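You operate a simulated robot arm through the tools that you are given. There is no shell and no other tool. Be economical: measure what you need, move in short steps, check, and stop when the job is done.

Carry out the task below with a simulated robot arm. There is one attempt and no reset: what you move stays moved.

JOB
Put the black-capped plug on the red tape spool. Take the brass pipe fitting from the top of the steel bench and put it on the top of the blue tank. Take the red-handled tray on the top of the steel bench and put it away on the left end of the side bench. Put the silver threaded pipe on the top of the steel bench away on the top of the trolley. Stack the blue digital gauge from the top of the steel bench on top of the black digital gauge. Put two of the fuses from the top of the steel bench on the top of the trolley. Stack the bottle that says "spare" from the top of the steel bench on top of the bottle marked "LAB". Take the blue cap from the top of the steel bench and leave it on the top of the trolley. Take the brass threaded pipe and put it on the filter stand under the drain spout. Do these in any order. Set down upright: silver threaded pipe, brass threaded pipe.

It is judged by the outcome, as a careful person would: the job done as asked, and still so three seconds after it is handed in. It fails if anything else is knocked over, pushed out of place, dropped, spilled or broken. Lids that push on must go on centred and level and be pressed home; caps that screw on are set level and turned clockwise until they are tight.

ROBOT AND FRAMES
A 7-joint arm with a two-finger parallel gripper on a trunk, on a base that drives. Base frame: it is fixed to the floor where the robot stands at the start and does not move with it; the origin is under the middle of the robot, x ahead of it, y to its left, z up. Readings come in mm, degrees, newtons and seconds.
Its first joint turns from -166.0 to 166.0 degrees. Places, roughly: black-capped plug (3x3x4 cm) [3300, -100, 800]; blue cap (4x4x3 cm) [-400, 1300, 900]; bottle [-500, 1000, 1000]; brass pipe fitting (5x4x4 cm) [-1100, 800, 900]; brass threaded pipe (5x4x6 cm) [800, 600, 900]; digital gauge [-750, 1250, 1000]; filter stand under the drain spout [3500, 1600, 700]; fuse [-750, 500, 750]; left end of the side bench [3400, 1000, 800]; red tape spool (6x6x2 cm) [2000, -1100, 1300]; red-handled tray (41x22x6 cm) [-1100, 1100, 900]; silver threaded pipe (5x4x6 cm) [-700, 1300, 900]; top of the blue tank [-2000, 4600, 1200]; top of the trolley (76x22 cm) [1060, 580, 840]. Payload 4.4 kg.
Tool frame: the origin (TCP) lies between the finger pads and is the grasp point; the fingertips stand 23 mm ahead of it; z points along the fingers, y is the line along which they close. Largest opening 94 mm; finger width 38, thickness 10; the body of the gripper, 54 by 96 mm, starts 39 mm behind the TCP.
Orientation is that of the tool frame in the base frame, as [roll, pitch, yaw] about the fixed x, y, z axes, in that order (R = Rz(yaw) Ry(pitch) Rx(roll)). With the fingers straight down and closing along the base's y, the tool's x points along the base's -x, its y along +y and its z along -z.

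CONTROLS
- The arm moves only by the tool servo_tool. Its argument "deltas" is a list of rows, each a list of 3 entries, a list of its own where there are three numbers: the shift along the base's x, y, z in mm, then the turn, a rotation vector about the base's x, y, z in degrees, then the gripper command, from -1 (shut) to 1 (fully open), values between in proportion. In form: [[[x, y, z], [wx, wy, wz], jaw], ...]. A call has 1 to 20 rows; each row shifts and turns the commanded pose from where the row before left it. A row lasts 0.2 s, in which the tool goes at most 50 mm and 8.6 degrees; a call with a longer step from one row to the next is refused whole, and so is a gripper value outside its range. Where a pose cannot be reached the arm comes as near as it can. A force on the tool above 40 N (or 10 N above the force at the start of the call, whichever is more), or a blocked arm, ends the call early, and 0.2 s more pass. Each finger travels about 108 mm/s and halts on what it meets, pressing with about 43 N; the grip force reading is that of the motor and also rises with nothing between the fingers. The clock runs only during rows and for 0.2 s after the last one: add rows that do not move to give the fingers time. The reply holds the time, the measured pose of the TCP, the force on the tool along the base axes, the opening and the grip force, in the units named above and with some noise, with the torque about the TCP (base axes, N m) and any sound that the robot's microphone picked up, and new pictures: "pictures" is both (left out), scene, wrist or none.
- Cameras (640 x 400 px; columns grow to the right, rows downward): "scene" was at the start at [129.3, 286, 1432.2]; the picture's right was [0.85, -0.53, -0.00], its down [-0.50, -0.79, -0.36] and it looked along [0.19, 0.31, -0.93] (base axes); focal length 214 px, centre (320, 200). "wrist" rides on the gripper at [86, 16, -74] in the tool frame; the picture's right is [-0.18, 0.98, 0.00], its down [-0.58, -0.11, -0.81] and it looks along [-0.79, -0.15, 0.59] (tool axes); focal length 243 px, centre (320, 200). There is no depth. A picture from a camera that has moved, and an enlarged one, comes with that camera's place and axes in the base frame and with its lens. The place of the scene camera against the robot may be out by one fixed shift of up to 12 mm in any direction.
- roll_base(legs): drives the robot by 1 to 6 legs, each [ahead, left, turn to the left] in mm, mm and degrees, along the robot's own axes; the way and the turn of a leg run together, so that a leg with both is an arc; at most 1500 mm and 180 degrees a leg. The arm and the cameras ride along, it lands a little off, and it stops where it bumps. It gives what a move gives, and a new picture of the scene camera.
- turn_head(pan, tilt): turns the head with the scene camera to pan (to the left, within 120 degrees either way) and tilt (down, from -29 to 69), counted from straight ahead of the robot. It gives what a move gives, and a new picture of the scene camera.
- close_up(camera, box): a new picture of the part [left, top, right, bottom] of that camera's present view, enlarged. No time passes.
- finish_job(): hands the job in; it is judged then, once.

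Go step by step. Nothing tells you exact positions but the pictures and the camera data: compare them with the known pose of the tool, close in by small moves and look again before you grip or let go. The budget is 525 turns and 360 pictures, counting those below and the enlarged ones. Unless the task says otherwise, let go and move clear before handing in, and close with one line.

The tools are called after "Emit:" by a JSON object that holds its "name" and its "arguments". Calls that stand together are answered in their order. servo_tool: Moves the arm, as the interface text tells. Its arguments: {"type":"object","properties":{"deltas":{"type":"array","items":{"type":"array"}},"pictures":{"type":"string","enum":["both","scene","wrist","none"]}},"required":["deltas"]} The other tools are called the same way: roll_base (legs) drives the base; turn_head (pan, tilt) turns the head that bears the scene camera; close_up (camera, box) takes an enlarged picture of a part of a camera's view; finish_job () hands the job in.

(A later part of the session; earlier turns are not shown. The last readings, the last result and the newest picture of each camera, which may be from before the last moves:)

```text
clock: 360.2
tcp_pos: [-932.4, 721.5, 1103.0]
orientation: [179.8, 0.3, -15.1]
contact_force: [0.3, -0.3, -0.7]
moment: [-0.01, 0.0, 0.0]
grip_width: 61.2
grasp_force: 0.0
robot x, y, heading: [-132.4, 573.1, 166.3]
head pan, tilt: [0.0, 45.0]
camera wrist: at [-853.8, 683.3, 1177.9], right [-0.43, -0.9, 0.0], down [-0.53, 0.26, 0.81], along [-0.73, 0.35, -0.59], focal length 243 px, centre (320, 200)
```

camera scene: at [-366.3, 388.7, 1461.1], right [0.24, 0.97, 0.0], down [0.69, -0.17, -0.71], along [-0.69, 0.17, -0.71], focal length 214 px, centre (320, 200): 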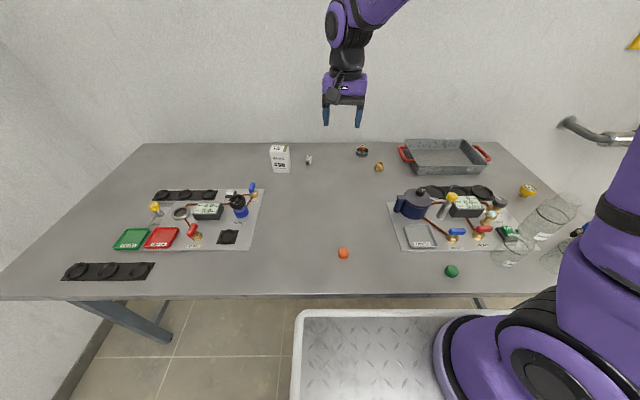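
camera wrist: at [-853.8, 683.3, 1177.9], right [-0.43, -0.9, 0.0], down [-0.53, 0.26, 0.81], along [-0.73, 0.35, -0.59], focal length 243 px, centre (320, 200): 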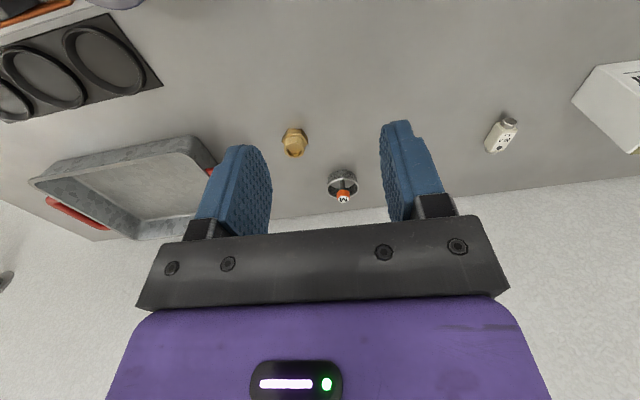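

Emit:
{"name": "servo_tool", "arguments": {"deltas": [[[-25, 24, -30], [0, 0, 0], 0.3], [[-25, 24, -30], [0, 0, 0], 0.3], [[-25, 24, -30], [0, 0, 0], 0.3], [[-23, 22, -35], [0, 0, 0], 0.3], [[0, 0, 0], [0, 0, 0], 0.3]], "pictures": "wrist"}}

Emit:
{"name": "close_up", "arguments": {"camera": "wrist", "box": [240, 60, 440, 230]}}

```text
clock: 361.4
tcp_pos: [-1031.6, 813.7, 979.1]
orientation: [180.0, 0.3, -15.1]
contact_force: [-0.3, 1.0, 0.0]
moment: [-0.02, 0.06, -0.04]
grip_width: 61.2
grasp_force: 0.1
robot x, y, heading: [-133.3, 570.1, 166.3]
head pan, tilt: [0.0, 45.0]
camera wrist: at [-953.2, 775.5, 1052.7], right [-0.43, -0.9, 0.0], down [-0.53, 0.26, 0.81], along [-0.73, 0.35, -0.59], focal length 243 px, centre (320, 200)
```

wrist: 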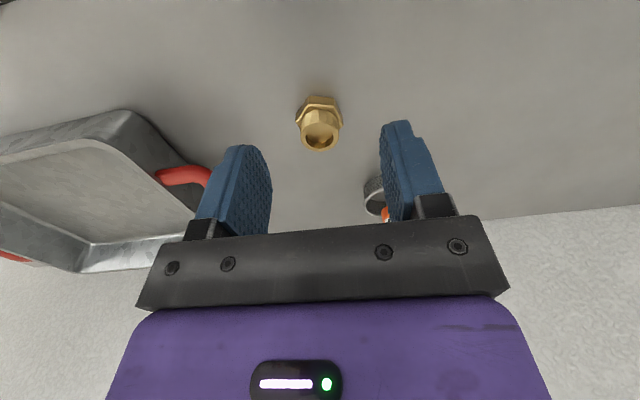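

```text
2.35 times, centred on (340, 145) of wrist
camera zoom: at [-953.2, 775.5, 1052.7], right [-0.43, -0.9, 0.0], down [-0.53, 0.26, 0.81], along [-0.73, 0.35, -0.59], focal length 571 px, centre (273, 329)
```

zoom: 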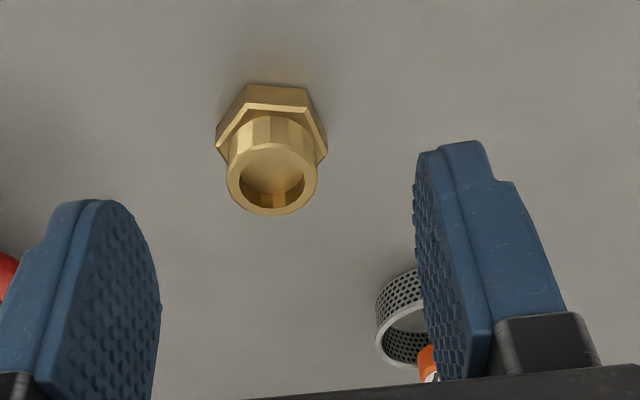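

Emit:
{"name": "servo_tool", "arguments": {"deltas": [[[-12, 5, -10], [0, 0, -7.5], 0.3], [[-11, 5, -10], [0, 0, -7.5], 0.3], [[-11, 5, -10], [0, 0, -7.5], 0.3], [[0, 0, -10], [0, 0, -7.5], 0.3], [[0, 0, 0], [0, 0, 0], 0.3]], "pictures": "wrist"}}

Emit:
{"name": "close_up", "arguments": {"camera": "wrist", "box": [240, 60, 440, 230]}}

```text
clock: 362.6
tcp_pos: [-1068.9, 830.4, 939.1]
orientation: [179.9, 0.3, -45.2]
contact_force: [-0.1, 1.3, 0.8]
moment: [-0.02, 0.02, -0.01]
grip_width: 61.3
grasp_force: 0.0
robot x, y, heading: [-135.3, 570.1, 166.2]
head pan, tilt: [0.0, 45.0]
camera wrist: at [-1019.9, 757.3, 1013.6], right [-0.83, -0.56, 0.0], down [-0.33, 0.49, 0.81], along [-0.46, 0.67, -0.59], focal length 243 px, centre (320, 200)
```

wrist: 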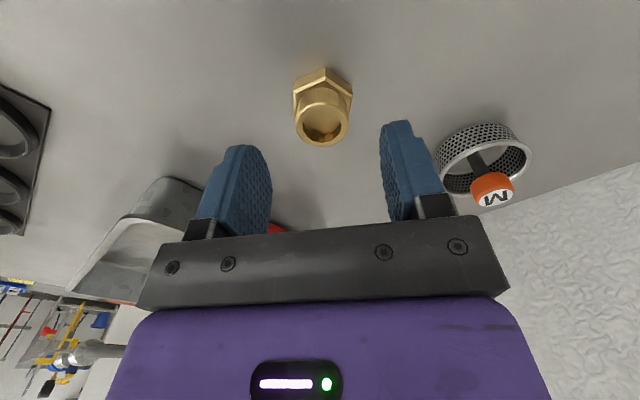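

```text
2.35 times, centred on (340, 145) of wrist
camera zoom: at [-1019.9, 757.3, 1013.6], right [-0.83, -0.56, 0.0], down [-0.33, 0.49, 0.81], along [-0.46, 0.67, -0.59], focal length 571 px, centre (273, 329)
```

zoom: 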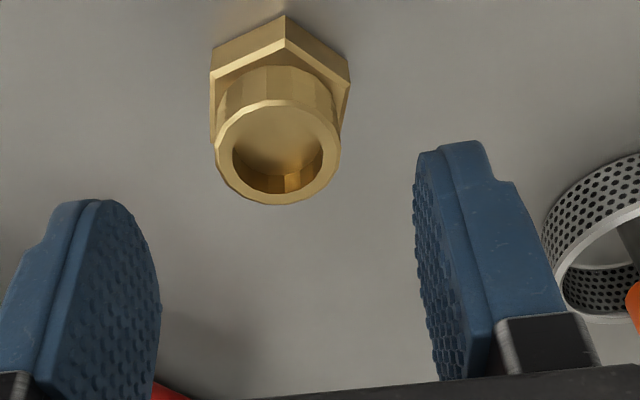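

Emit:
{"name": "servo_tool", "arguments": {"deltas": [[[1, -3, -25], [0, 0, 0], 0.3], [[0, 0, -25], [0, 0, 0], 0.3], [[0, 0, 0], [0, 0, 0], 0.3], [[0, 0, 0], [0, 0, 0], -1], [[0, 0, 0], [0, 0, 0], -1], [[0, 0, 0], [0, 0, 0], -1]], "pictures": "wrist"}}

```text
clock: 364.0
tcp_pos: [-1068.7, 825.3, 889.2]
orientation: [179.9, 0.3, -45.0]
contact_force: [0.7, -0.8, 0.1]
moment: [0.0, -0.02, 0.0]
grip_width: 39.5
grasp_force: 43.3
robot x, y, heading: [-138.0, 570.8, 166.2]
head pan, tilt: [0.0, 45.0]
camera wrist: at [-1019.3, 752.7, 963.1], right [-0.83, -0.56, 0.0], down [-0.33, 0.49, 0.81], along [-0.46, 0.67, -0.59], focal length 243 px, centre (320, 200)
```

wrist: 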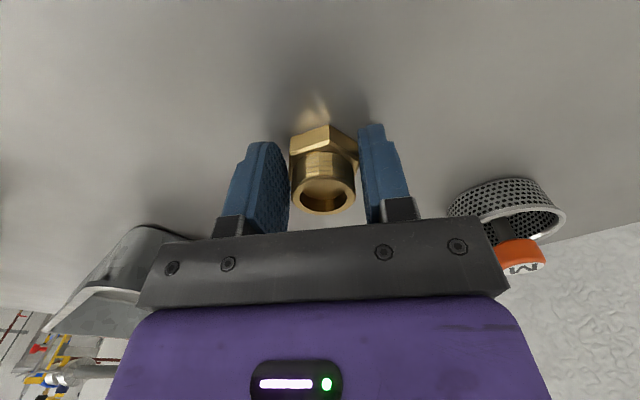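

Emit:
{"name": "servo_tool", "arguments": {"deltas": [[[0, 0, 45], [0, 0, 0], -1], [[5, -1, 45], [0, 0, 0], -1], [[35, -8, 32], [0, 0, 2], -1], [[35, -8, 32], [0, 0, 2], -1], [[35, -8, 32], [0, 0, 2], -1], [[35, -8, 32], [0, 0, 0], -1], [[35, -8, 32], [0, 0, 0], -1], [[35, -8, 20], [0, 0, 0], -1]], "pictures": "wrist"}}

Emit:
{"name": "turn_head", "arguments": {"pan": -75, "tilt": 15}}

```text
clock: 365.8
tcp_pos: [-852.0, 776.5, 1159.9]
orientation: [179.9, 0.2, -39.1]
contact_force: [-1.2, 0.6, -1.8]
moment: [-0.01, -0.06, 0.02]
grip_width: 39.4
grasp_force: 43.0
robot x, y, heading: [-134.2, 567.2, 166.6]
head pan, tilt: [0.0, 45.0]
camera wrist: at [-795.5, 709.9, 1234.1], right [-0.76, -0.65, 0.0], down [-0.38, 0.45, 0.81], along [-0.52, 0.62, -0.59], focal length 243 px, centre (320, 200)
```

wrist: 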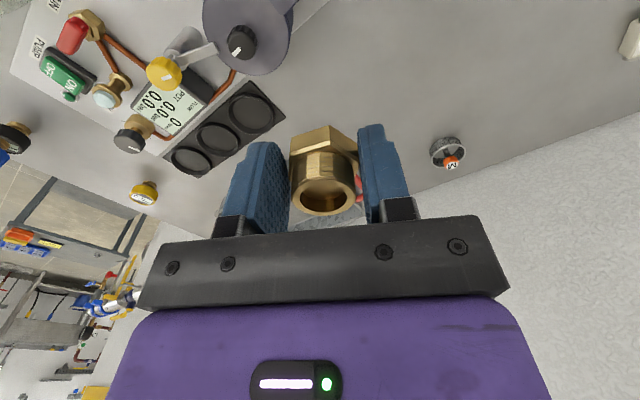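

```text
clock: 367.3
tcp_pos: [-851.5, 776.3, 1159.5]
orientation: [179.9, 0.3, -39.2]
contact_force: [0.2, -0.1, -1.4]
moment: [-0.02, -0.03, -0.01]
grip_width: 39.1
grasp_force: 42.9
robot x, y, heading: [-133.4, 567.8, 166.4]
head pan, tilt: [-75.0, 15.0]
camera scene: at [-289.5, 462.8, 1507.9], right [1.0, 0.02, 0.0], down [0.01, -0.26, -0.97], along [-0.02, 0.97, -0.26], focal length 214 px, centre (320, 200)
```

scene: 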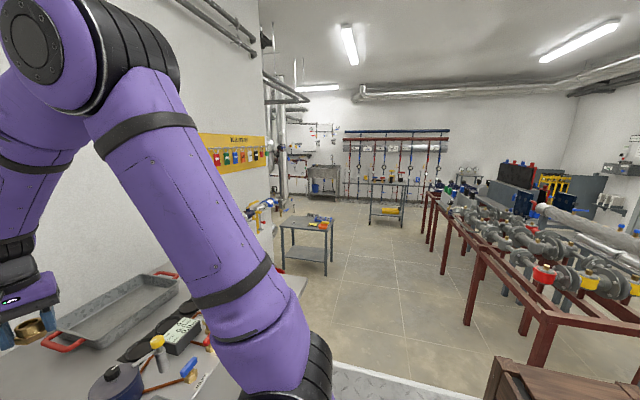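

Fitting held. I raise higher to clear the stacked bottles, back off and turn toward the far end of the room.

Emit:
{"name": "servo_tool", "arguments": {"deltas": [[[10, 0, 40], [0, 0, 0], -1], [[10, 0, 40], [0, 0, 0], -1], [[10, 0, 40], [0, 0, 0], -1], [[0, 0, 20], [0, 0, 0], -1]], "pictures": "none"}}

Emit:
{"name": "roll_base", "arguments": {"legs": [[-190, -100, 0], [0, 0, -90]]}}

Emit:
{"name": "turn_head", "arguments": {"pan": 10, "tilt": 15}}

```text
clock: 368.3
tcp_pos: [-821.4, 778.1, 1299.2]
orientation: [179.9, 0.2, -39.1]
contact_force: [-1.1, -0.3, -0.8]
moment: [0.01, -0.04, -0.03]
grip_width: 39.4
grasp_force: 42.7
robot x, y, heading: [-135.0, 570.6, 166.1]
head pan, tilt: [-75.0, 15.0]
```

```text
clock: 373.8
tcp_pos: [304.0, 1301.8, 1299.5]
orientation: [179.9, 0.3, -130.7]
contact_force: [-0.6, 0.1, -0.9]
moment: [-0.01, -0.02, -0.04]
grip_width: 36.2
grasp_force: 42.8
robot x, y, heading: [75.2, 619.5, 74.8]
head pan, tilt: [-75.0, 15.0]
camera scene: at [-30.6, 782.6, 1507.9], right [-0.01, -1.0, 0.0], down [-0.26, 0.0, -0.97], along [0.97, -0.01, -0.26], focal length 214 px, centre (320, 200)
```

scene: 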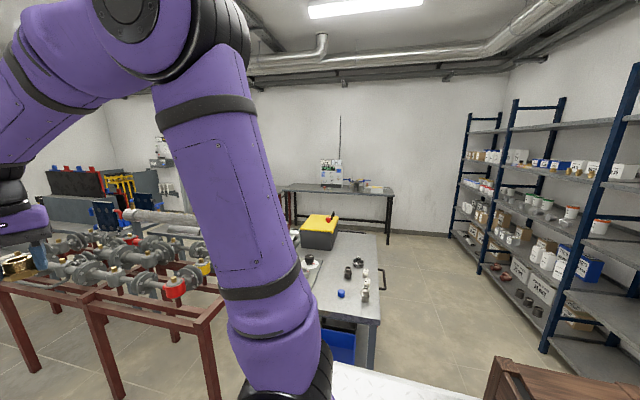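

```text
clock: 375.4
tcp_pos: [303.7, 1301.9, 1298.0]
orientation: [179.9, 0.3, -130.9]
contact_force: [-0.5, 0.4, -1.2]
moment: [-0.02, 0.02, 0.02]
grip_width: 36.4
grasp_force: 42.7
robot x, y, heading: [75.9, 620.2, 74.8]
head pan, tilt: [10.0, 15.0]
camera scene: at [-115.2, 876.2, 1507.9], right [1.0, -0.09, 0.0], down [-0.02, -0.26, -0.97], along [0.09, 0.96, -0.26], focal length 214 px, centre (320, 200)
```

scene: 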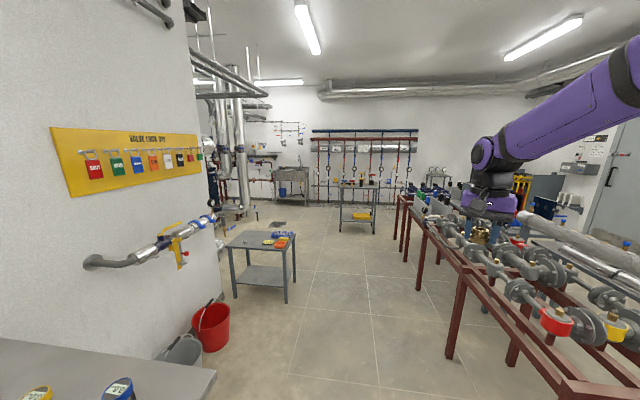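

Emit:
{"name": "close_up", "arguments": {"camera": "wrist", "box": [230, 90, 410, 240]}}

```text
2.67 times, centred on (320, 165) of wrist
camera zoom: at [234.5, 1246.3, 1373.0], right [-0.62, 0.78, 0.0], down [0.46, 0.37, 0.81], along [0.63, 0.51, -0.59], focal length 647 px, centre (320, 293)
```

zoom: 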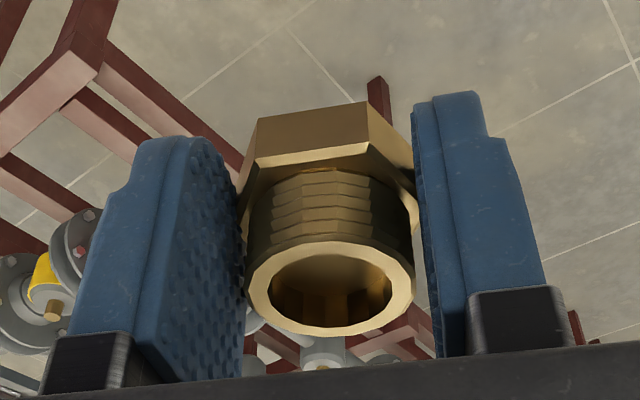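

The fitting just rotated slightly; still firmly held. I drive north along the open floor toward the tank corner.

Emit:
{"name": "roll_base", "arguments": {"legs": [[1365, 238, 0], [1295, 192, 0]]}}

Emit:
{"name": "turn_head", "arguments": {"pan": 60, "tilt": 15}}

```text
clock: 388.6
tcp_pos: [606.9, 3995.4, 1299.6]
orientation: [180.0, 0.3, -131.2]
contact_force: [0.2, -0.1, -1.1]
moment: [-0.04, -0.01, 0.02]
grip_width: 36.4
grasp_force: 43.0
robot x, y, heading: [372.9, 3312.1, 74.5]
head pan, tilt: [10.0, 15.0]
camera scene: at [184.6, 3573.2, 1507.9], right [0.99, -0.1, 0.0], down [-0.03, -0.26, -0.97], along [0.1, 0.96, -0.26], focal length 214 px, centre (320, 200)
```

scene: 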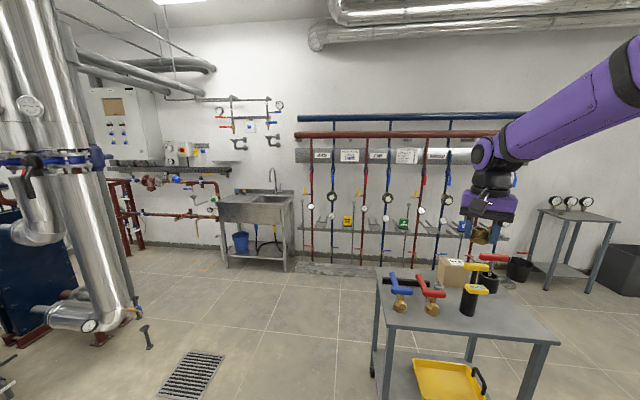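

```text
clock: 389.8
tcp_pos: [608.7, 3995.2, 1298.8]
orientation: [179.9, 0.3, -131.2]
contact_force: [-0.5, -0.5, -0.7]
moment: [0.0, 0.0, 0.02]
grip_width: 36.5
grasp_force: 42.8
robot x, y, heading: [370.1, 3316.6, 74.0]
head pan, tilt: [60.0, 15.0]
camera scene: at [110.1, 3547.3, 1507.9], right [0.72, 0.7, 0.0], down [0.18, -0.19, -0.97], along [-0.67, 0.69, -0.26], focal length 214 px, centre (320, 200)
```

scene: 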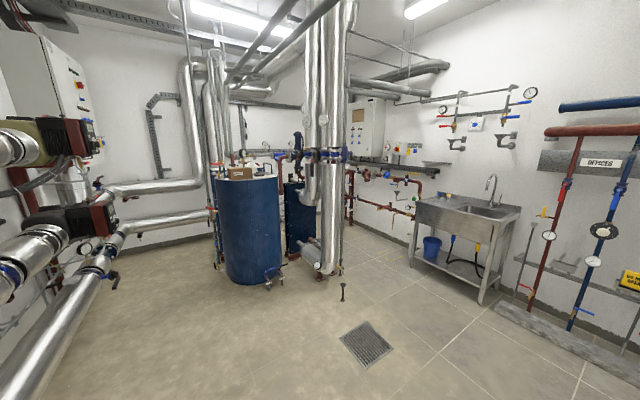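

Emit:
{"name": "close_up", "arguments": {"camera": "scene", "box": [190, 120, 350, 300]}}

```text
2.22 times, centred on (270, 210) of scene
camera zoom: at [110.1, 3547.3, 1507.9], right [0.72, 0.7, 0.0], down [0.18, -0.19, -0.97], along [-0.67, 0.69, -0.26], focal length 477 px, centre (431, 178)
```

zoom: 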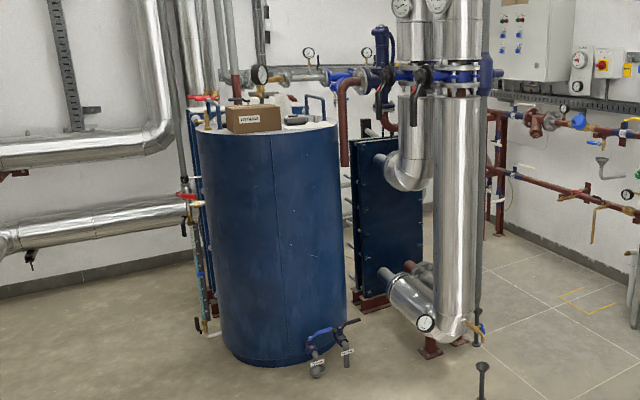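

The front blue tank is the target; it has a box on top at the left. I turn and approach.

Emit:
{"name": "roll_base", "arguments": {"legs": [[0, 0, 81], [1250, 0, 0]]}}

Emit:
{"name": "turn_head", "arguments": {"pan": 0, "tilt": 25}}

Emit:
{"name": "close_up", "arguments": {"camera": "scene", "box": [200, 60, 500, 300]}}

```text
clock: 399.4
tcp_pos: [-1354.5, 4234.5, 1298.8]
orientation: [179.9, 0.4, -52.5]
contact_force: [-0.2, 0.2, -0.9]
moment: [-0.04, -0.01, 0.01]
grip_width: 36.4
grasp_force: 43.3
robot x, y, heading: [-734.0, 3872.5, 153.4]
head pan, tilt: [60.0, 15.0]
camera scene: at [-1009.6, 3662.6, 1507.9], right [-0.54, 0.84, 0.0], down [0.22, 0.14, -0.97], along [-0.81, -0.53, -0.26], focal length 214 px, centre (320, 200)
```

scene: 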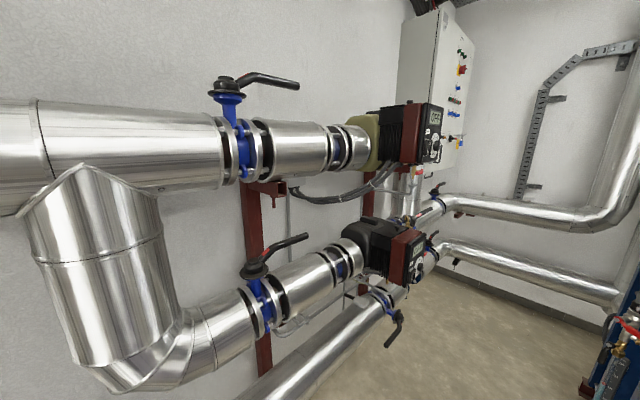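

```text
clock: 400.8
tcp_pos: [-1355.2, 4233.9, 1298.5]
orientation: [179.9, 0.3, -52.4]
contact_force: [0.7, 0.8, -1.1]
moment: [-0.01, -0.05, 0.0]
grip_width: 36.0
grasp_force: 42.8
robot x, y, heading: [-733.5, 3875.9, 153.0]
head pan, tilt: [0.0, 25.0]
camera scene: at [-1013.3, 3755.3, 1491.7], right [0.45, 0.89, 0.0], down [0.38, -0.19, -0.91], along [-0.81, 0.41, -0.42], focal length 214 px, centre (320, 200)
```

scene: 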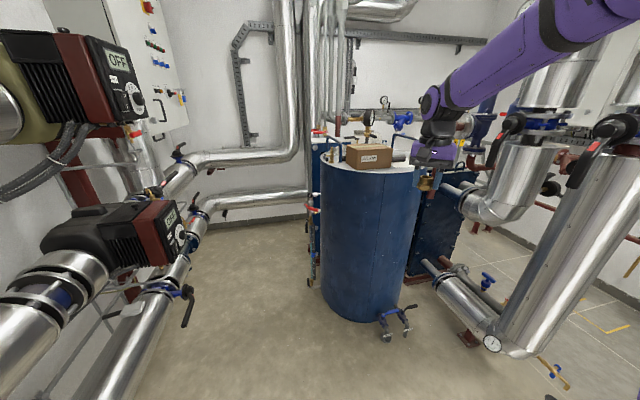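

```text
1.67 times, centred on (350, 180) of scene
camera zoom: at [-1013.3, 3755.3, 1491.7], right [0.45, 0.89, 0.0], down [0.38, -0.19, -0.91], along [-0.81, 0.41, -0.42], focal length 358 px, centre (270, 233)
```

zoom: 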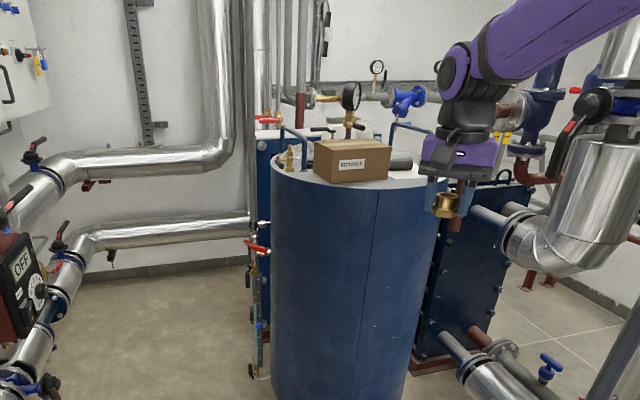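

Emit:
{"name": "servo_tool", "arguments": {"deltas": [[[0, 0, 40], [0, 0, 0], -1]], "pictures": "none"}}

Emit:
{"name": "roll_base", "arguments": {"legs": [[480, -110, 0]]}}

Emit:
{"name": "servo_tool", "arguments": {"deltas": [[[0, 0, 0], [0, 0, 0], -1]], "pictures": "wrist"}}

```text
clock: 401.1
tcp_pos: [-1355.3, 4233.1, 1340.1]
orientation: [179.9, 0.1, -52.5]
contact_force: [-0.4, 0.8, -1.3]
moment: [-0.05, -0.02, -0.02]
grip_width: 36.1
grasp_force: 42.7
robot x, y, heading: [-735.1, 3873.6, 153.1]
head pan, tilt: [0.0, 25.0]
```

```text
clock: 404.1
tcp_pos: [-1728.9, 4555.7, 1340.4]
orientation: [179.9, 0.3, -53.0]
contact_force: [-0.3, 1.0, -1.2]
moment: [0.02, -0.01, 0.01]
grip_width: 36.2
grasp_force: 43.1
robot x, y, heading: [-1108.6, 4190.6, 152.3]
head pan, tilt: [0.0, 25.0]
camera scene: at [-1391.4, 4075.1, 1491.6], right [0.46, 0.89, 0.0], down [0.37, -0.2, -0.91], along [-0.8, 0.42, -0.42], focal length 214 px, centre (320, 200)
```

scene: 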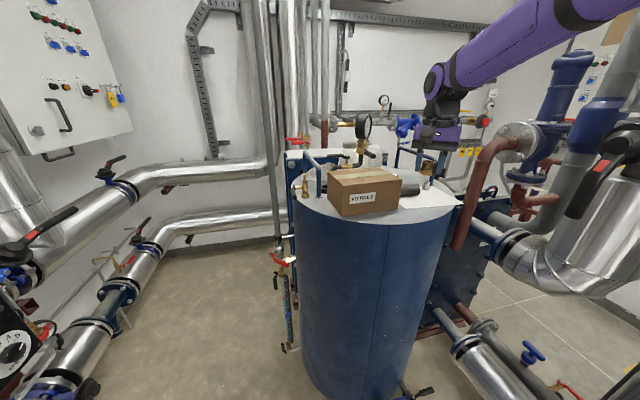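

```text
clock: 404.5
tcp_pos: [-1729.2, 4556.4, 1340.2]
orientation: [179.8, 0.2, -53.0]
contact_force: [-0.5, 0.2, -1.5]
moment: [0.02, -0.01, -0.01]
grip_width: 36.2
grasp_force: 42.9
robot x, y, heading: [-1107.5, 4190.6, 152.4]
head pan, tilt: [0.0, 25.0]
camera wrist: at [-1690.4, 4476.9, 1413.7], right [-0.9, -0.44, 0.0], down [-0.26, 0.53, 0.81], along [-0.36, 0.72, -0.59], focal length 243 px, centre (320, 200)
```

wrist: 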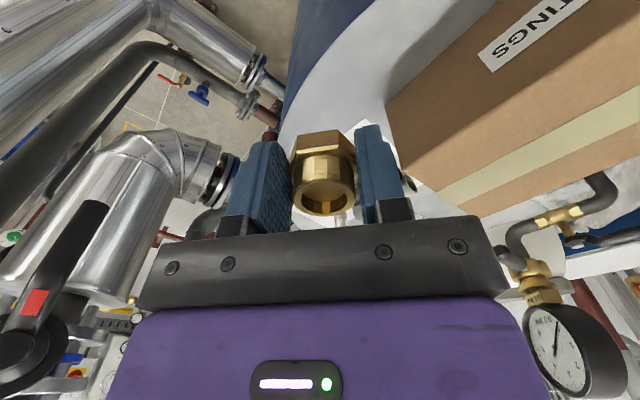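

I move the fitting over the free right part of the tank top, beside the box.

Emit:
{"name": "servo_tool", "arguments": {"deltas": [[[-26, 40, 0], [0, 0, 0], -1], [[-26, 40, 0], [0, 0, 0], -1], [[-26, 40, 0], [0, 0, 0], -1], [[-26, 40, 0], [0, 0, 0], -1], [[-26, 40, 0], [0, 0, 0], -1], [[0, 0, 0], [0, 0, 0], -1]], "pictures": "both"}}

```text
clock: 405.9
tcp_pos: [-1860.4, 4757.3, 1339.6]
orientation: [179.8, 0.2, -53.0]
contact_force: [0.3, -0.2, -1.3]
moment: [-0.03, 0.01, -0.01]
grip_width: 36.4
grasp_force: 43.6
robot x, y, heading: [-1110.7, 4189.9, 152.4]
head pan, tilt: [0.0, 25.0]
camera scene: at [-1391.5, 4075.2, 1491.6], right [0.46, 0.89, 0.0], down [0.37, -0.2, -0.91], along [-0.8, 0.42, -0.42], focal length 214 px, centre (320, 200)
camera wrist: at [-1820.9, 4678.2, 1413.3], right [-0.9, -0.44, 0.0], down [-0.26, 0.53, 0.81], along [-0.36, 0.72, -0.59], focal length 243 px, centre (320, 200)
```

scene: 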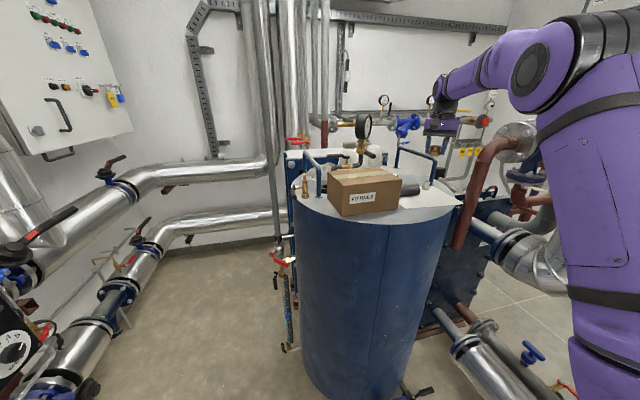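
wrist: 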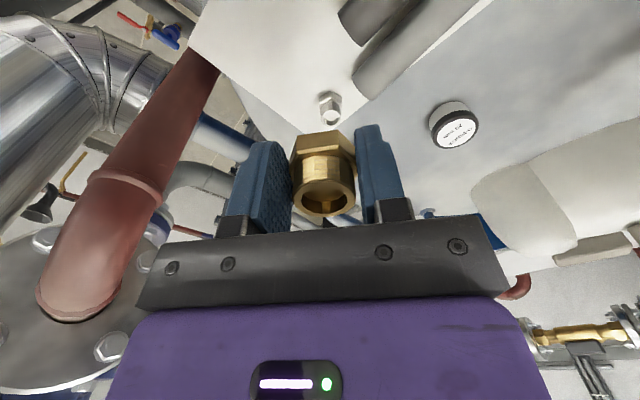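

Emit:
{"name": "close_up", "arguments": {"camera": "scene", "box": [280, 130, 480, 250]}}

Emit:
{"name": "close_up", "arguments": {"camera": "wrist", "box": [170, 0, 520, 220]}}

```text
3.20 times, centred on (380, 190) of scene
camera zoom: at [-1391.5, 4075.2, 1491.6], right [0.46, 0.89, 0.0], down [0.37, -0.2, -0.91], along [-0.8, 0.42, -0.42], focal length 686 px, centre (128, 232)
```

zoom: 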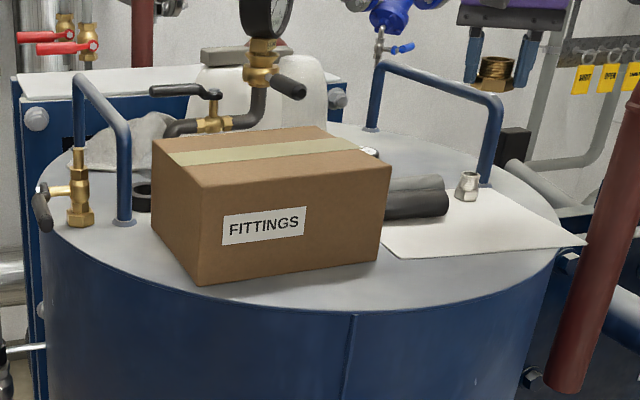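

```text
1.82 times, centred on (345, 110) of wrist
camera zoom: at [-1820.9, 4678.2, 1413.3], right [-0.9, -0.44, 0.0], down [-0.26, 0.53, 0.81], along [-0.36, 0.72, -0.59], focal length 441 px, centre (274, 364)
```

zoom: 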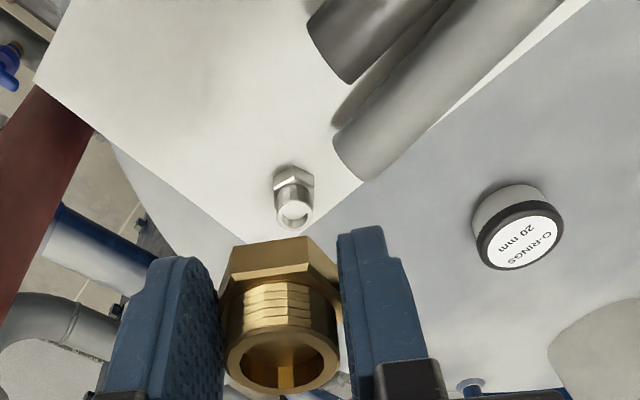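

Tank top seems ≈ z 1165 with box, sheet and rolls; free strip in front-right at about (-1765,4640). I move there and check.

Emit:
{"name": "servo_tool", "arguments": {"deltas": [[[32, -39, 0], [0, 0, 0], -1], [[32, -39, 0], [0, 0, 0], -1], [[31, -39, -5], [0, 0, 0], -1], [[0, 0, -40], [0, 0, 0], -1], [[0, 0, 0], [0, 0, 0], -1]], "pictures": "wrist"}}

Emit:
{"name": "close_up", "arguments": {"camera": "scene", "box": [320, 110, 480, 240]}}

```text
refused: row 1 steps farther than a row can; nothing moved
```

```text
3.08 times, centred on (400, 175) of scene
camera zoom: at [-1391.5, 4075.2, 1491.6], right [0.46, 0.89, 0.0], down [0.37, -0.2, -0.91], along [-0.8, 0.42, -0.42], focal length 660 px, centre (74, 277)
```

zoom: 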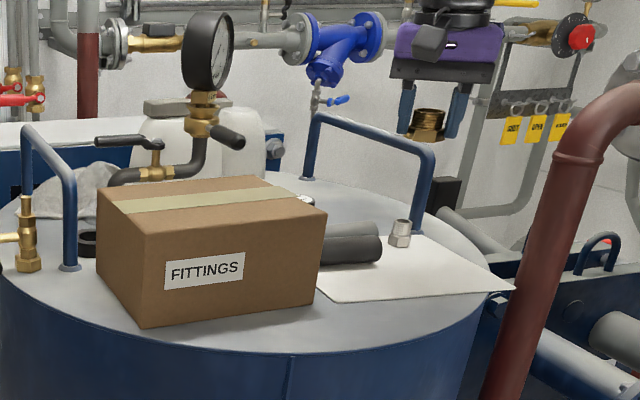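

Emit:
{"name": "servo_tool", "arguments": {"deltas": [[[24, -29, 0], [0, 0, 0], -1], [[24, -29, 0], [0, 0, 0], -1], [[24, -29, 0], [0, 0, 0], -1], [[23, -30, -5], [0, 0, 0], -1], [[0, 0, -40], [0, 0, 0], -1], [[0, 0, 0], [0, 0, 0], -1]], "pictures": "wrist"}}

Emit:
{"name": "close_up", "arguments": {"camera": "scene", "box": [320, 110, 480, 240]}}

```text
clock: 407.3
tcp_pos: [-1764.1, 4638.3, 1293.5]
orientation: [179.9, 0.2, -53.0]
contact_force: [0.1, -0.2, -0.2]
moment: [0.02, 0.04, 0.01]
grip_width: 36.5
grasp_force: 42.9
robot x, y, heading: [-1111.1, 4188.6, 152.3]
head pan, tilt: [0.0, 25.0]
camera wrist: at [-1725.4, 4559.4, 1368.0], right [-0.9, -0.44, 0.0], down [-0.26, 0.53, 0.81], along [-0.36, 0.72, -0.59], focal length 243 px, centre (320, 200)
```

wrist: 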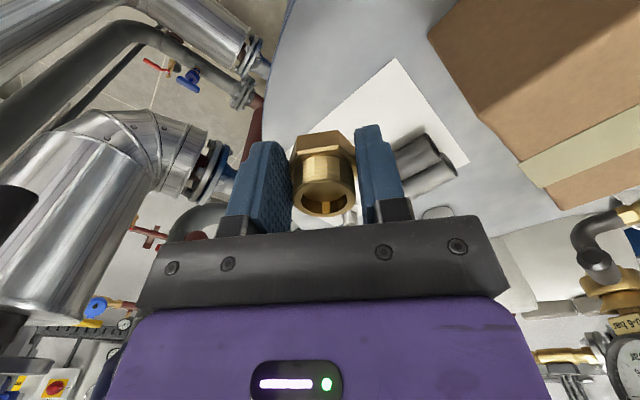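

```text
3.08 times, centred on (400, 175) of scene
camera zoom: at [-1391.3, 4075.1, 1491.7], right [0.46, 0.89, 0.0], down [0.37, -0.2, -0.91], along [-0.8, 0.42, -0.42], focal length 660 px, centre (74, 277)
```

zoom: 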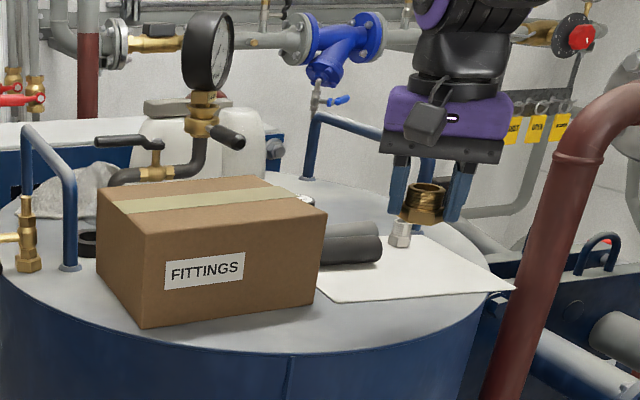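

Free tank surface lies beneath. Shift a little inward and lower.

Emit:
{"name": "servo_tool", "arguments": {"deltas": [[[-12, -5, -30], [0, 0, 0], -1], [[0, 0, -30], [0, 0, 0], -1], [[0, 0, -15], [0, 0, 0], -1], [[0, 0, 0], [0, 0, 0], -1]], "pictures": "wrist"}}

Emit:
{"name": "close_up", "arguments": {"camera": "scene", "box": [320, 110, 480, 240]}}

```text
clock: 408.3
tcp_pos: [-1776.6, 4633.9, 1219.6]
orientation: [179.9, 0.3, -53.0]
contact_force: [0.2, -0.2, -0.5]
moment: [0.01, -0.02, -0.03]
grip_width: 36.1
grasp_force: 43.5
robot x, y, heading: [-1113.9, 4191.3, 152.4]
head pan, tilt: [0.0, 25.0]
camera wrist: at [-1737.3, 4554.6, 1293.2], right [-0.9, -0.44, 0.0], down [-0.26, 0.53, 0.81], along [-0.36, 0.72, -0.59], focal length 243 px, centre (320, 200)
```

wrist: 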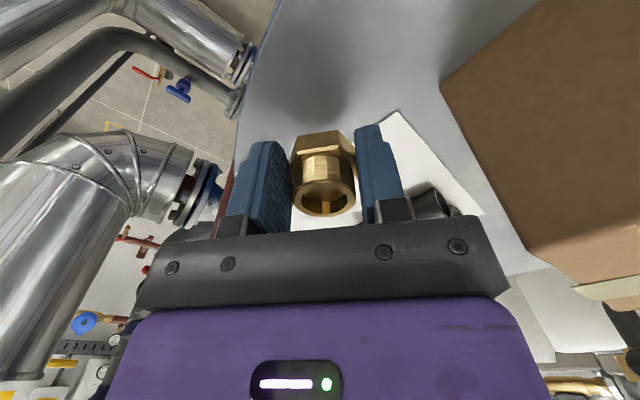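

```text
3.08 times, centred on (400, 175) of scene
camera zoom: at [-1391.4, 4075.1, 1491.6], right [0.46, 0.89, 0.0], down [0.37, -0.2, -0.91], along [-0.8, 0.42, -0.42], focal length 660 px, centre (74, 277)
```

zoom: 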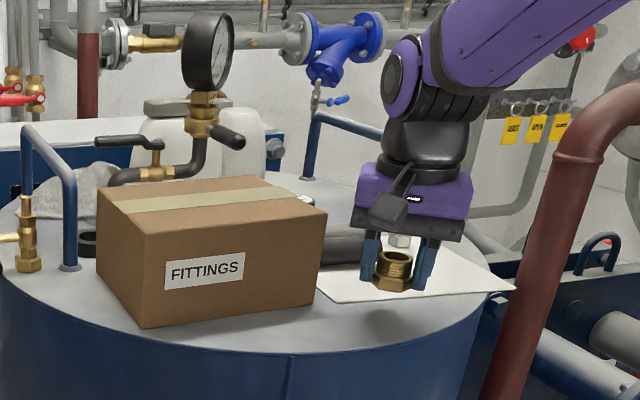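

Emit:
{"name": "servo_tool", "arguments": {"deltas": [[[0, 0, -8], [0, 0, 0], -1], [[0, 0, -6], [0, 0, 0], -1], [[0, 0, -5], [0, 0, 0], -1], [[0, 0, -5], [0, 0, 0], -1], [[0, 0, -4], [0, 0, 0], -1], [[0, 0, -4], [0, 0, 0], -1], [[0, 0, 0], [0, 0, 0], -1]], "pictures": "wrist"}}

Emit:
{"name": "close_up", "arguments": {"camera": "scene", "box": [320, 110, 480, 240]}}

```text
clock: 409.9
tcp_pos: [-1777.1, 4634.6, 1186.9]
orientation: [179.9, 0.4, -53.0]
contact_force: [-0.2, -0.3, -1.7]
moment: [0.0, 0.0, -0.01]
grip_width: 36.4
grasp_force: 42.5
robot x, y, heading: [-1111.3, 4191.4, 152.6]
head pan, tilt: [0.0, 25.0]
camera wrist: at [-1737.2, 4554.8, 1261.5], right [-0.9, -0.44, 0.0], down [-0.26, 0.53, 0.81], along [-0.36, 0.72, -0.59], focal length 243 px, centre (320, 200)
```

wrist: 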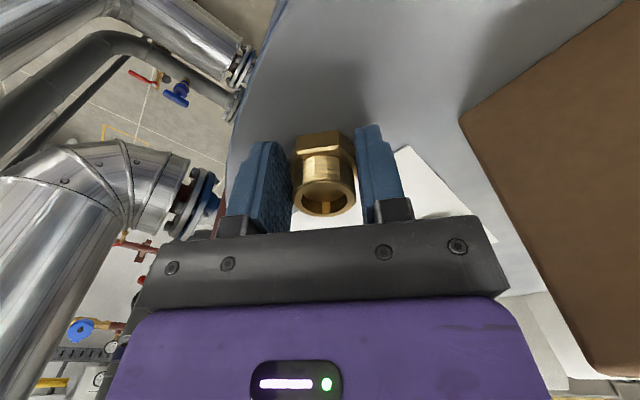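

```text
3.08 times, centred on (400, 175) of scene
camera zoom: at [-1391.4, 4075.1, 1491.6], right [0.46, 0.89, 0.0], down [0.37, -0.2, -0.91], along [-0.8, 0.42, -0.42], focal length 660 px, centre (74, 277)
```

zoom: 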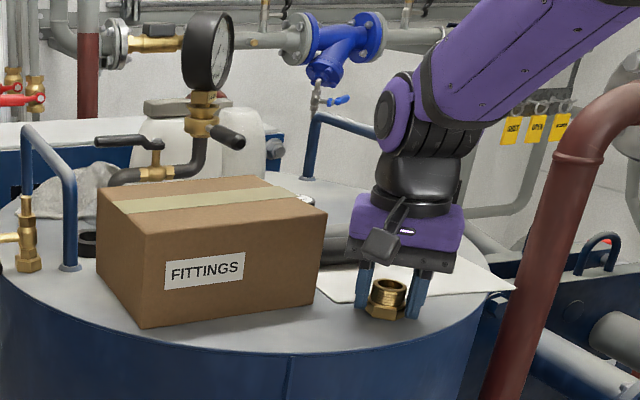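

Emit:
{"name": "servo_tool", "arguments": {"deltas": [[[0, 0, -5], [0, 0, 0], -1], [[0, 0, -4], [0, 0, 0], -1], [[0, 0, -4], [0, 0, 0], -1], [[0, 0, -4], [0, 0, 0], -1], [[0, 0, 0], [0, 0, 0], -1]], "pictures": "none"}}

```text
clock: 410.6
tcp_pos: [-1776.7, 4633.4, 1180.3]
orientation: [179.8, 0.7, -53.0]
contact_force: [0.3, 0.5, 9.8]
moment: [0.17, -0.18, -0.05]
grip_width: 36.2
grasp_force: 43.2
robot x, y, heading: [-1112.3, 4196.4, 152.7]
head pan, tilt: [0.0, 25.0]
stopped in row 3: the force on the tool passed its limit at 49 N (the readings are from after the stop); the commanded pose is now the measured one
```

Contact. Release and lift.

Emit:
{"name": "servo_tool", "arguments": {"deltas": [[[0, 0, 0.5], [0, 0, 0], 0.1], [[0, 0, 0], [0, 0, 0], 0.1], [[0, 0, 0], [0, 0, 0], 0.2], [[0, 0, 30], [0, 0, 0], 0.2], [[0, 0, 45], [0, 0, 0], 0.2], [[10, -10, 45], [0, 0, 0], 0.2], [[20, -20, 35], [0, 0, 0], 0.2], [[30, -25, 20], [0, 0, 0], 0.2]], "pictures": "wrist"}}

Emit:
{"name": "close_up", "arguments": {"camera": "scene", "box": [320, 110, 480, 240]}}

```text
clock: 412.4
tcp_pos: [-1717.4, 4577.5, 1355.1]
orientation: [179.7, 0.5, -53.0]
contact_force: [-0.3, 1.2, -0.5]
moment: [-0.02, -0.08, 0.0]
grip_width: 56.4
grasp_force: 0.0
robot x, y, heading: [-1112.1, 4190.8, 152.4]
head pan, tilt: [0.0, 25.0]
camera wrist: at [-1679.4, 4499.6, 1428.3], right [-0.9, -0.44, 0.0], down [-0.26, 0.53, 0.81], along [-0.36, 0.73, -0.59], focal length 243 px, centre (320, 200)
```

wrist: 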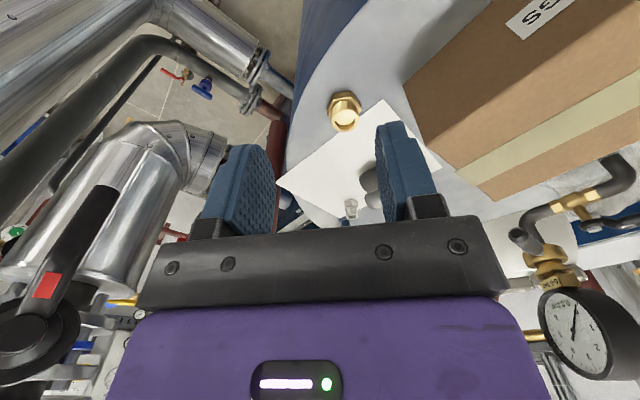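

```text
3.08 times, centred on (400, 175) of scene
camera zoom: at [-1392.1, 4075.6, 1491.6], right [0.46, 0.89, 0.0], down [0.38, -0.2, -0.91], along [-0.8, 0.42, -0.42], focal length 660 px, centre (74, 277)
```

zoom: 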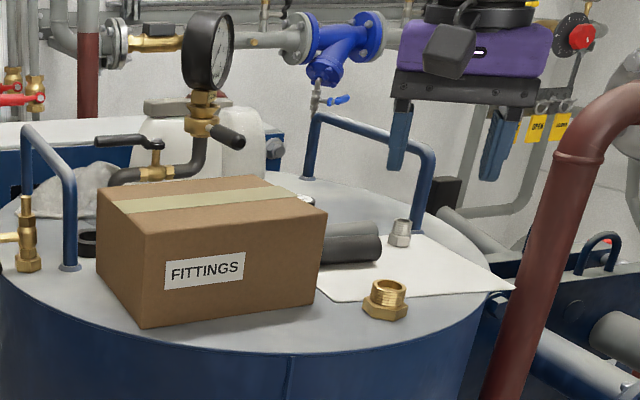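

The fitting stands on the tank. Last: the tray. I drive back toward the steel bench.

Emit:
{"name": "roll_base", "arguments": {"legs": [[-860, 44, 0], [-860, 44, 0], [-548, 1190, 0]]}}

```text
clock: 427.3
tcp_pos: [-311.9, 2416.6, 1354.8]
orientation: [179.8, 0.4, -54.0]
contact_force: [-0.4, -0.5, -0.3]
moment: [-0.01, -0.01, -0.03]
grip_width: 56.4
grasp_force: 0.1
robot x, y, heading: [286.3, 2018.2, 151.4]
head pan, tilt: [0.0, 25.0]
camera scene: at [3.1, 1906.9, 1491.6], right [0.48, 0.88, 0.0], down [0.37, -0.2, -0.91], along [-0.8, 0.44, -0.42], focal length 214 px, centre (320, 200)
```

scene: 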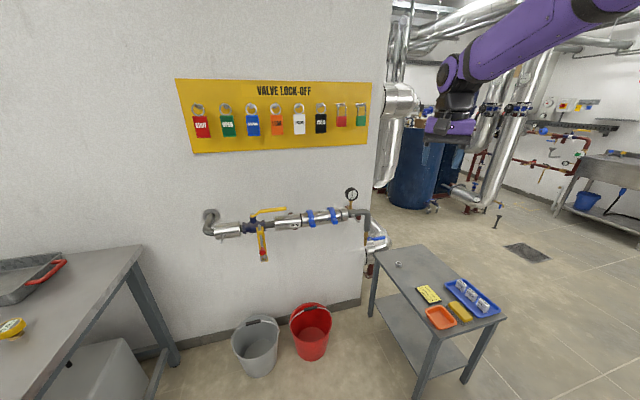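

Emit:
{"name": "roll_base", "arguments": {"legs": [[0, 0, 15], [-50, 829, 0], [110, 371, 0]]}}

Emit:
{"name": "turn_head", "arguments": {"pan": -20, "tilt": 40}}

Emit:
{"name": "close_up", "arguments": {"camera": "scene", "box": [180, 80, 460, 260]}}

```text
clock: 434.6
tcp_pos: [-737.2, 1104.5, 1355.5]
orientation: [179.7, 0.5, -39.2]
contact_force: [0.0, -1.1, -0.4]
moment: [-0.02, -0.03, 0.0]
grip_width: 56.2
grasp_force: 0.0
robot x, y, heading: [-57.9, 874.1, 166.2]
head pan, tilt: [0.0, 25.0]
camera scene: at [-299.6, 694.4, 1491.6], right [0.24, 0.97, 0.0], down [0.41, -0.1, -0.91], along [-0.88, 0.22, -0.42], focal length 214 px, centre (320, 200)
```

scene: 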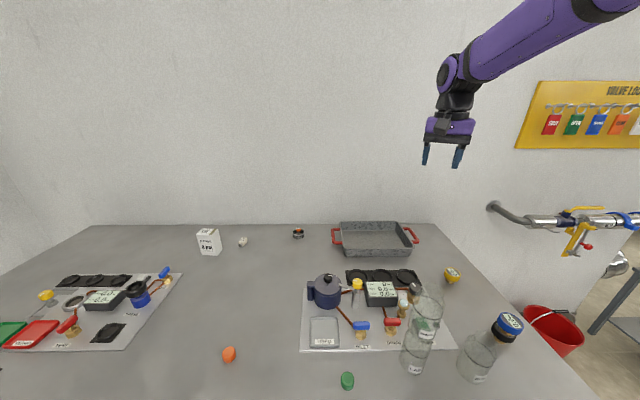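

```text
clock: 435.4
tcp_pos: [-736.9, 1105.2, 1354.8]
orientation: [179.8, 0.5, -39.3]
contact_force: [-0.4, 0.7, -0.1]
moment: [0.0, -0.02, 0.01]
grip_width: 56.5
grasp_force: 0.1
robot x, y, heading: [-57.5, 877.6, 166.3]
head pan, tilt: [-20.0, 40.0]
camera scene: at [-280.8, 719.6, 1468.4], right [0.56, 0.83, 0.0], down [0.53, -0.36, -0.77], along [-0.64, 0.43, -0.64], focal length 214 px, centre (320, 200)
```

scene: 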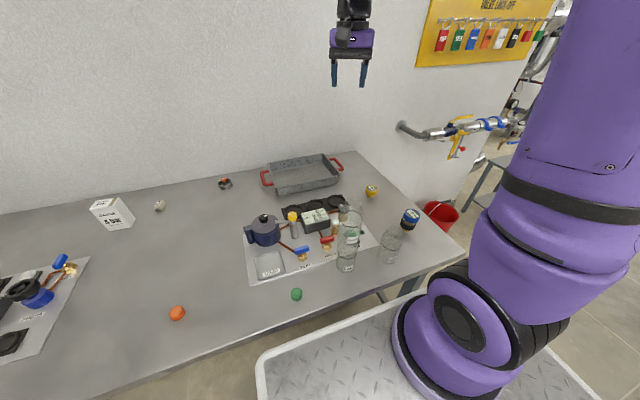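

```text
2.22 times, centred on (320, 170) of scene
camera zoom: at [-280.8, 719.6, 1468.4], right [0.56, 0.83, 0.0], down [0.53, -0.36, -0.77], along [-0.64, 0.43, -0.64], focal length 477 px, centre (320, 267)
```

zoom: 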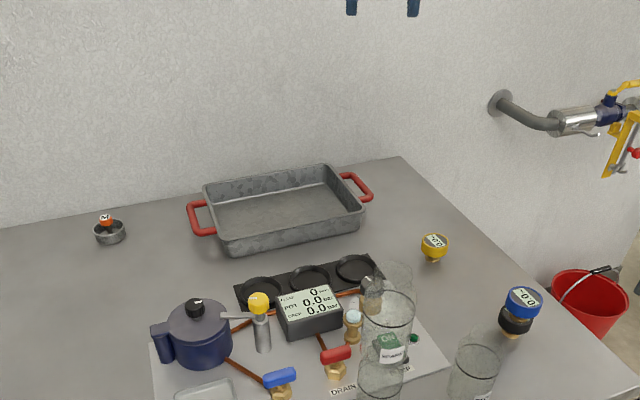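

Now I rotate the gripper to straddle the tray's near long wall and come closer.

Emit:
{"name": "servo_tool", "arguments": {"deltas": [[[-15, 3, -30], [0, 0, -8], 0.5], [[-15, 3, -30], [0, 0, -8], 0.5], [[-15, 3, -30], [0, 0, -8], 0.5], [[-15, 3, -30], [0, 0, -8], 0.5], [[-15, 3, -30], [0, 0, -8], 0.5], [[-15, 3, -30], [0, 0, -8], 0.5], [[-15, 3, -30], [0, 0, -8], 0.5], [[-15, 3, -30], [0, 0, -8], 0.5], [[0, 0, 0], [0, 0, 0], 0.5]], "pictures": "both"}}

```text
clock: 437.4
tcp_pos: [-859.1, 1128.8, 1117.8]
orientation: [179.7, 0.5, -103.3]
contact_force: [0.0, 0.9, -0.1]
moment: [0.02, -0.01, 0.01]
grip_width: 70.5
grasp_force: 0.1
robot x, y, heading: [-56.2, 871.5, 166.0]
head pan, tilt: [-20.0, 40.0]
camera scene: at [-280.6, 719.7, 1468.3], right [0.56, 0.83, 0.0], down [0.53, -0.36, -0.77], along [-0.64, 0.43, -0.64], focal length 214 px, centre (320, 200)
camera wrist: at [-894.4, 1048.8, 1190.8], right [-0.91, 0.41, 0.01], down [0.24, 0.53, 0.81], along [0.33, 0.74, -0.58], focal length 243 px, centre (320, 200)
```

scene: 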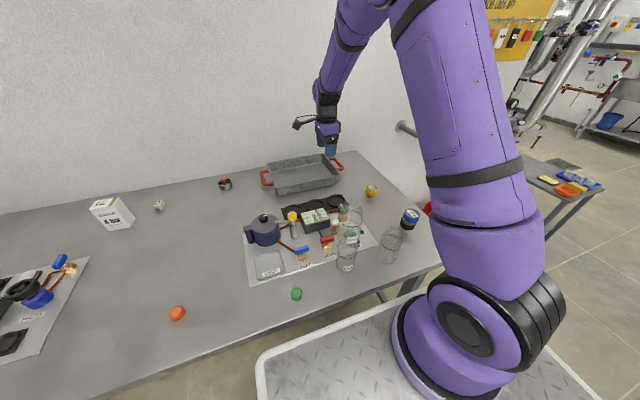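
wrist: 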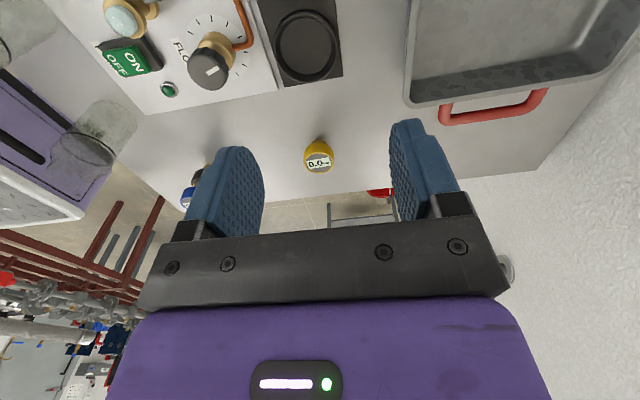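

Emit:
{"name": "servo_tool", "arguments": {"deltas": [[[-34, -5, -20], [0, 0, 0], 0.5], [[-33, -5, -30], [0, 0, 0], 0.5], [[-33, -5, -30], [0, 0, 0], 0.5], [[0, 0, -45], [0, 0, 0], 0.5], [[0, 0, 0], [0, 0, 0], 0.5]], "pictures": "both"}}

Emit:
{"name": "close_up", "arguments": {"camera": "wrist", "box": [200, 0, 500, 240]}}

```text
clock: 438.6
tcp_pos: [-956.5, 1114.6, 990.5]
orientation: [179.7, 0.5, -103.4]
contact_force: [0.3, -0.6, 0.3]
moment: [-0.03, 0.01, -0.01]
grip_width: 70.5
grasp_force: 0.1
robot x, y, heading: [-55.4, 872.3, 166.1]
head pan, tilt: [-20.0, 40.0]
camera scene: at [-280.6, 719.6, 1468.3], right [0.56, 0.83, 0.0], down [0.53, -0.36, -0.77], along [-0.64, 0.43, -0.64], focal length 214 px, centre (320, 200)
camera wrist: at [-992.8, 1033.3, 1064.0], right [-0.91, 0.41, 0.01], down [0.24, 0.53, 0.81], along [0.33, 0.74, -0.58], focal length 243 px, centre (320, 200)
```

scene: 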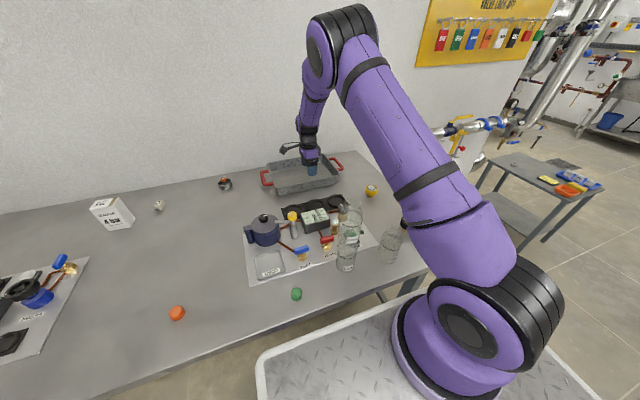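
wrist: 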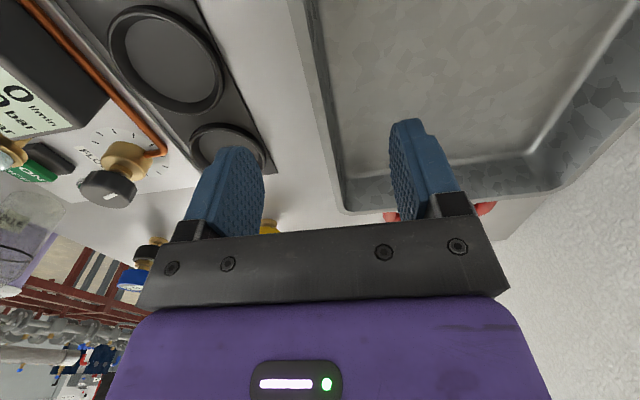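

```text
1.67 times, centred on (350, 120) of wrist
camera zoom: at [-992.8, 1033.3, 1064.0], right [-0.91, 0.41, 0.01], down [0.24, 0.53, 0.81], along [0.33, 0.74, -0.58], focal length 404 px, centre (270, 333)
```

zoom: 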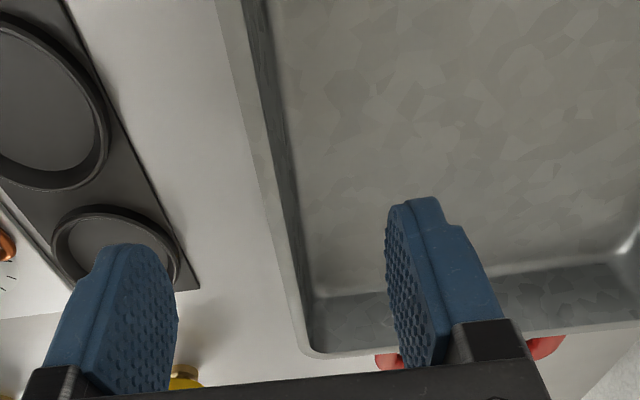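

The gripper is right over the near rim. Lower to straddle the wall.

Emit:
{"name": "servo_tool", "arguments": {"deltas": [[[-1, -6, -35], [0, 0, 0], 0.5], [[0, 0, -30], [0, 0, 0], 0.5], [[0, 0, -20], [0, 0, 0], 0.5], [[0, 0, 0], [0, 0, 0], 0.5]], "pictures": "wrist"}}

```text
clock: 439.6
tcp_pos: [-958.9, 1109.5, 904.3]
orientation: [179.8, 0.5, -103.4]
contact_force: [0.8, 0.7, -0.7]
moment: [-0.02, 0.02, -0.03]
grip_width: 70.5
grasp_force: 0.0
robot x, y, heading: [-55.2, 870.7, 166.4]
head pan, tilt: [-20.0, 40.0]
camera wrist: at [-994.9, 1027.9, 978.5], right [-0.91, 0.41, 0.01], down [0.24, 0.53, 0.81], along [0.33, 0.74, -0.58], focal length 243 px, centre (320, 200)
```

wrist: 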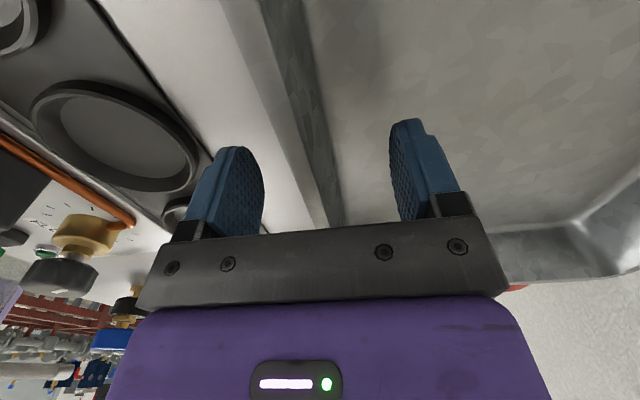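

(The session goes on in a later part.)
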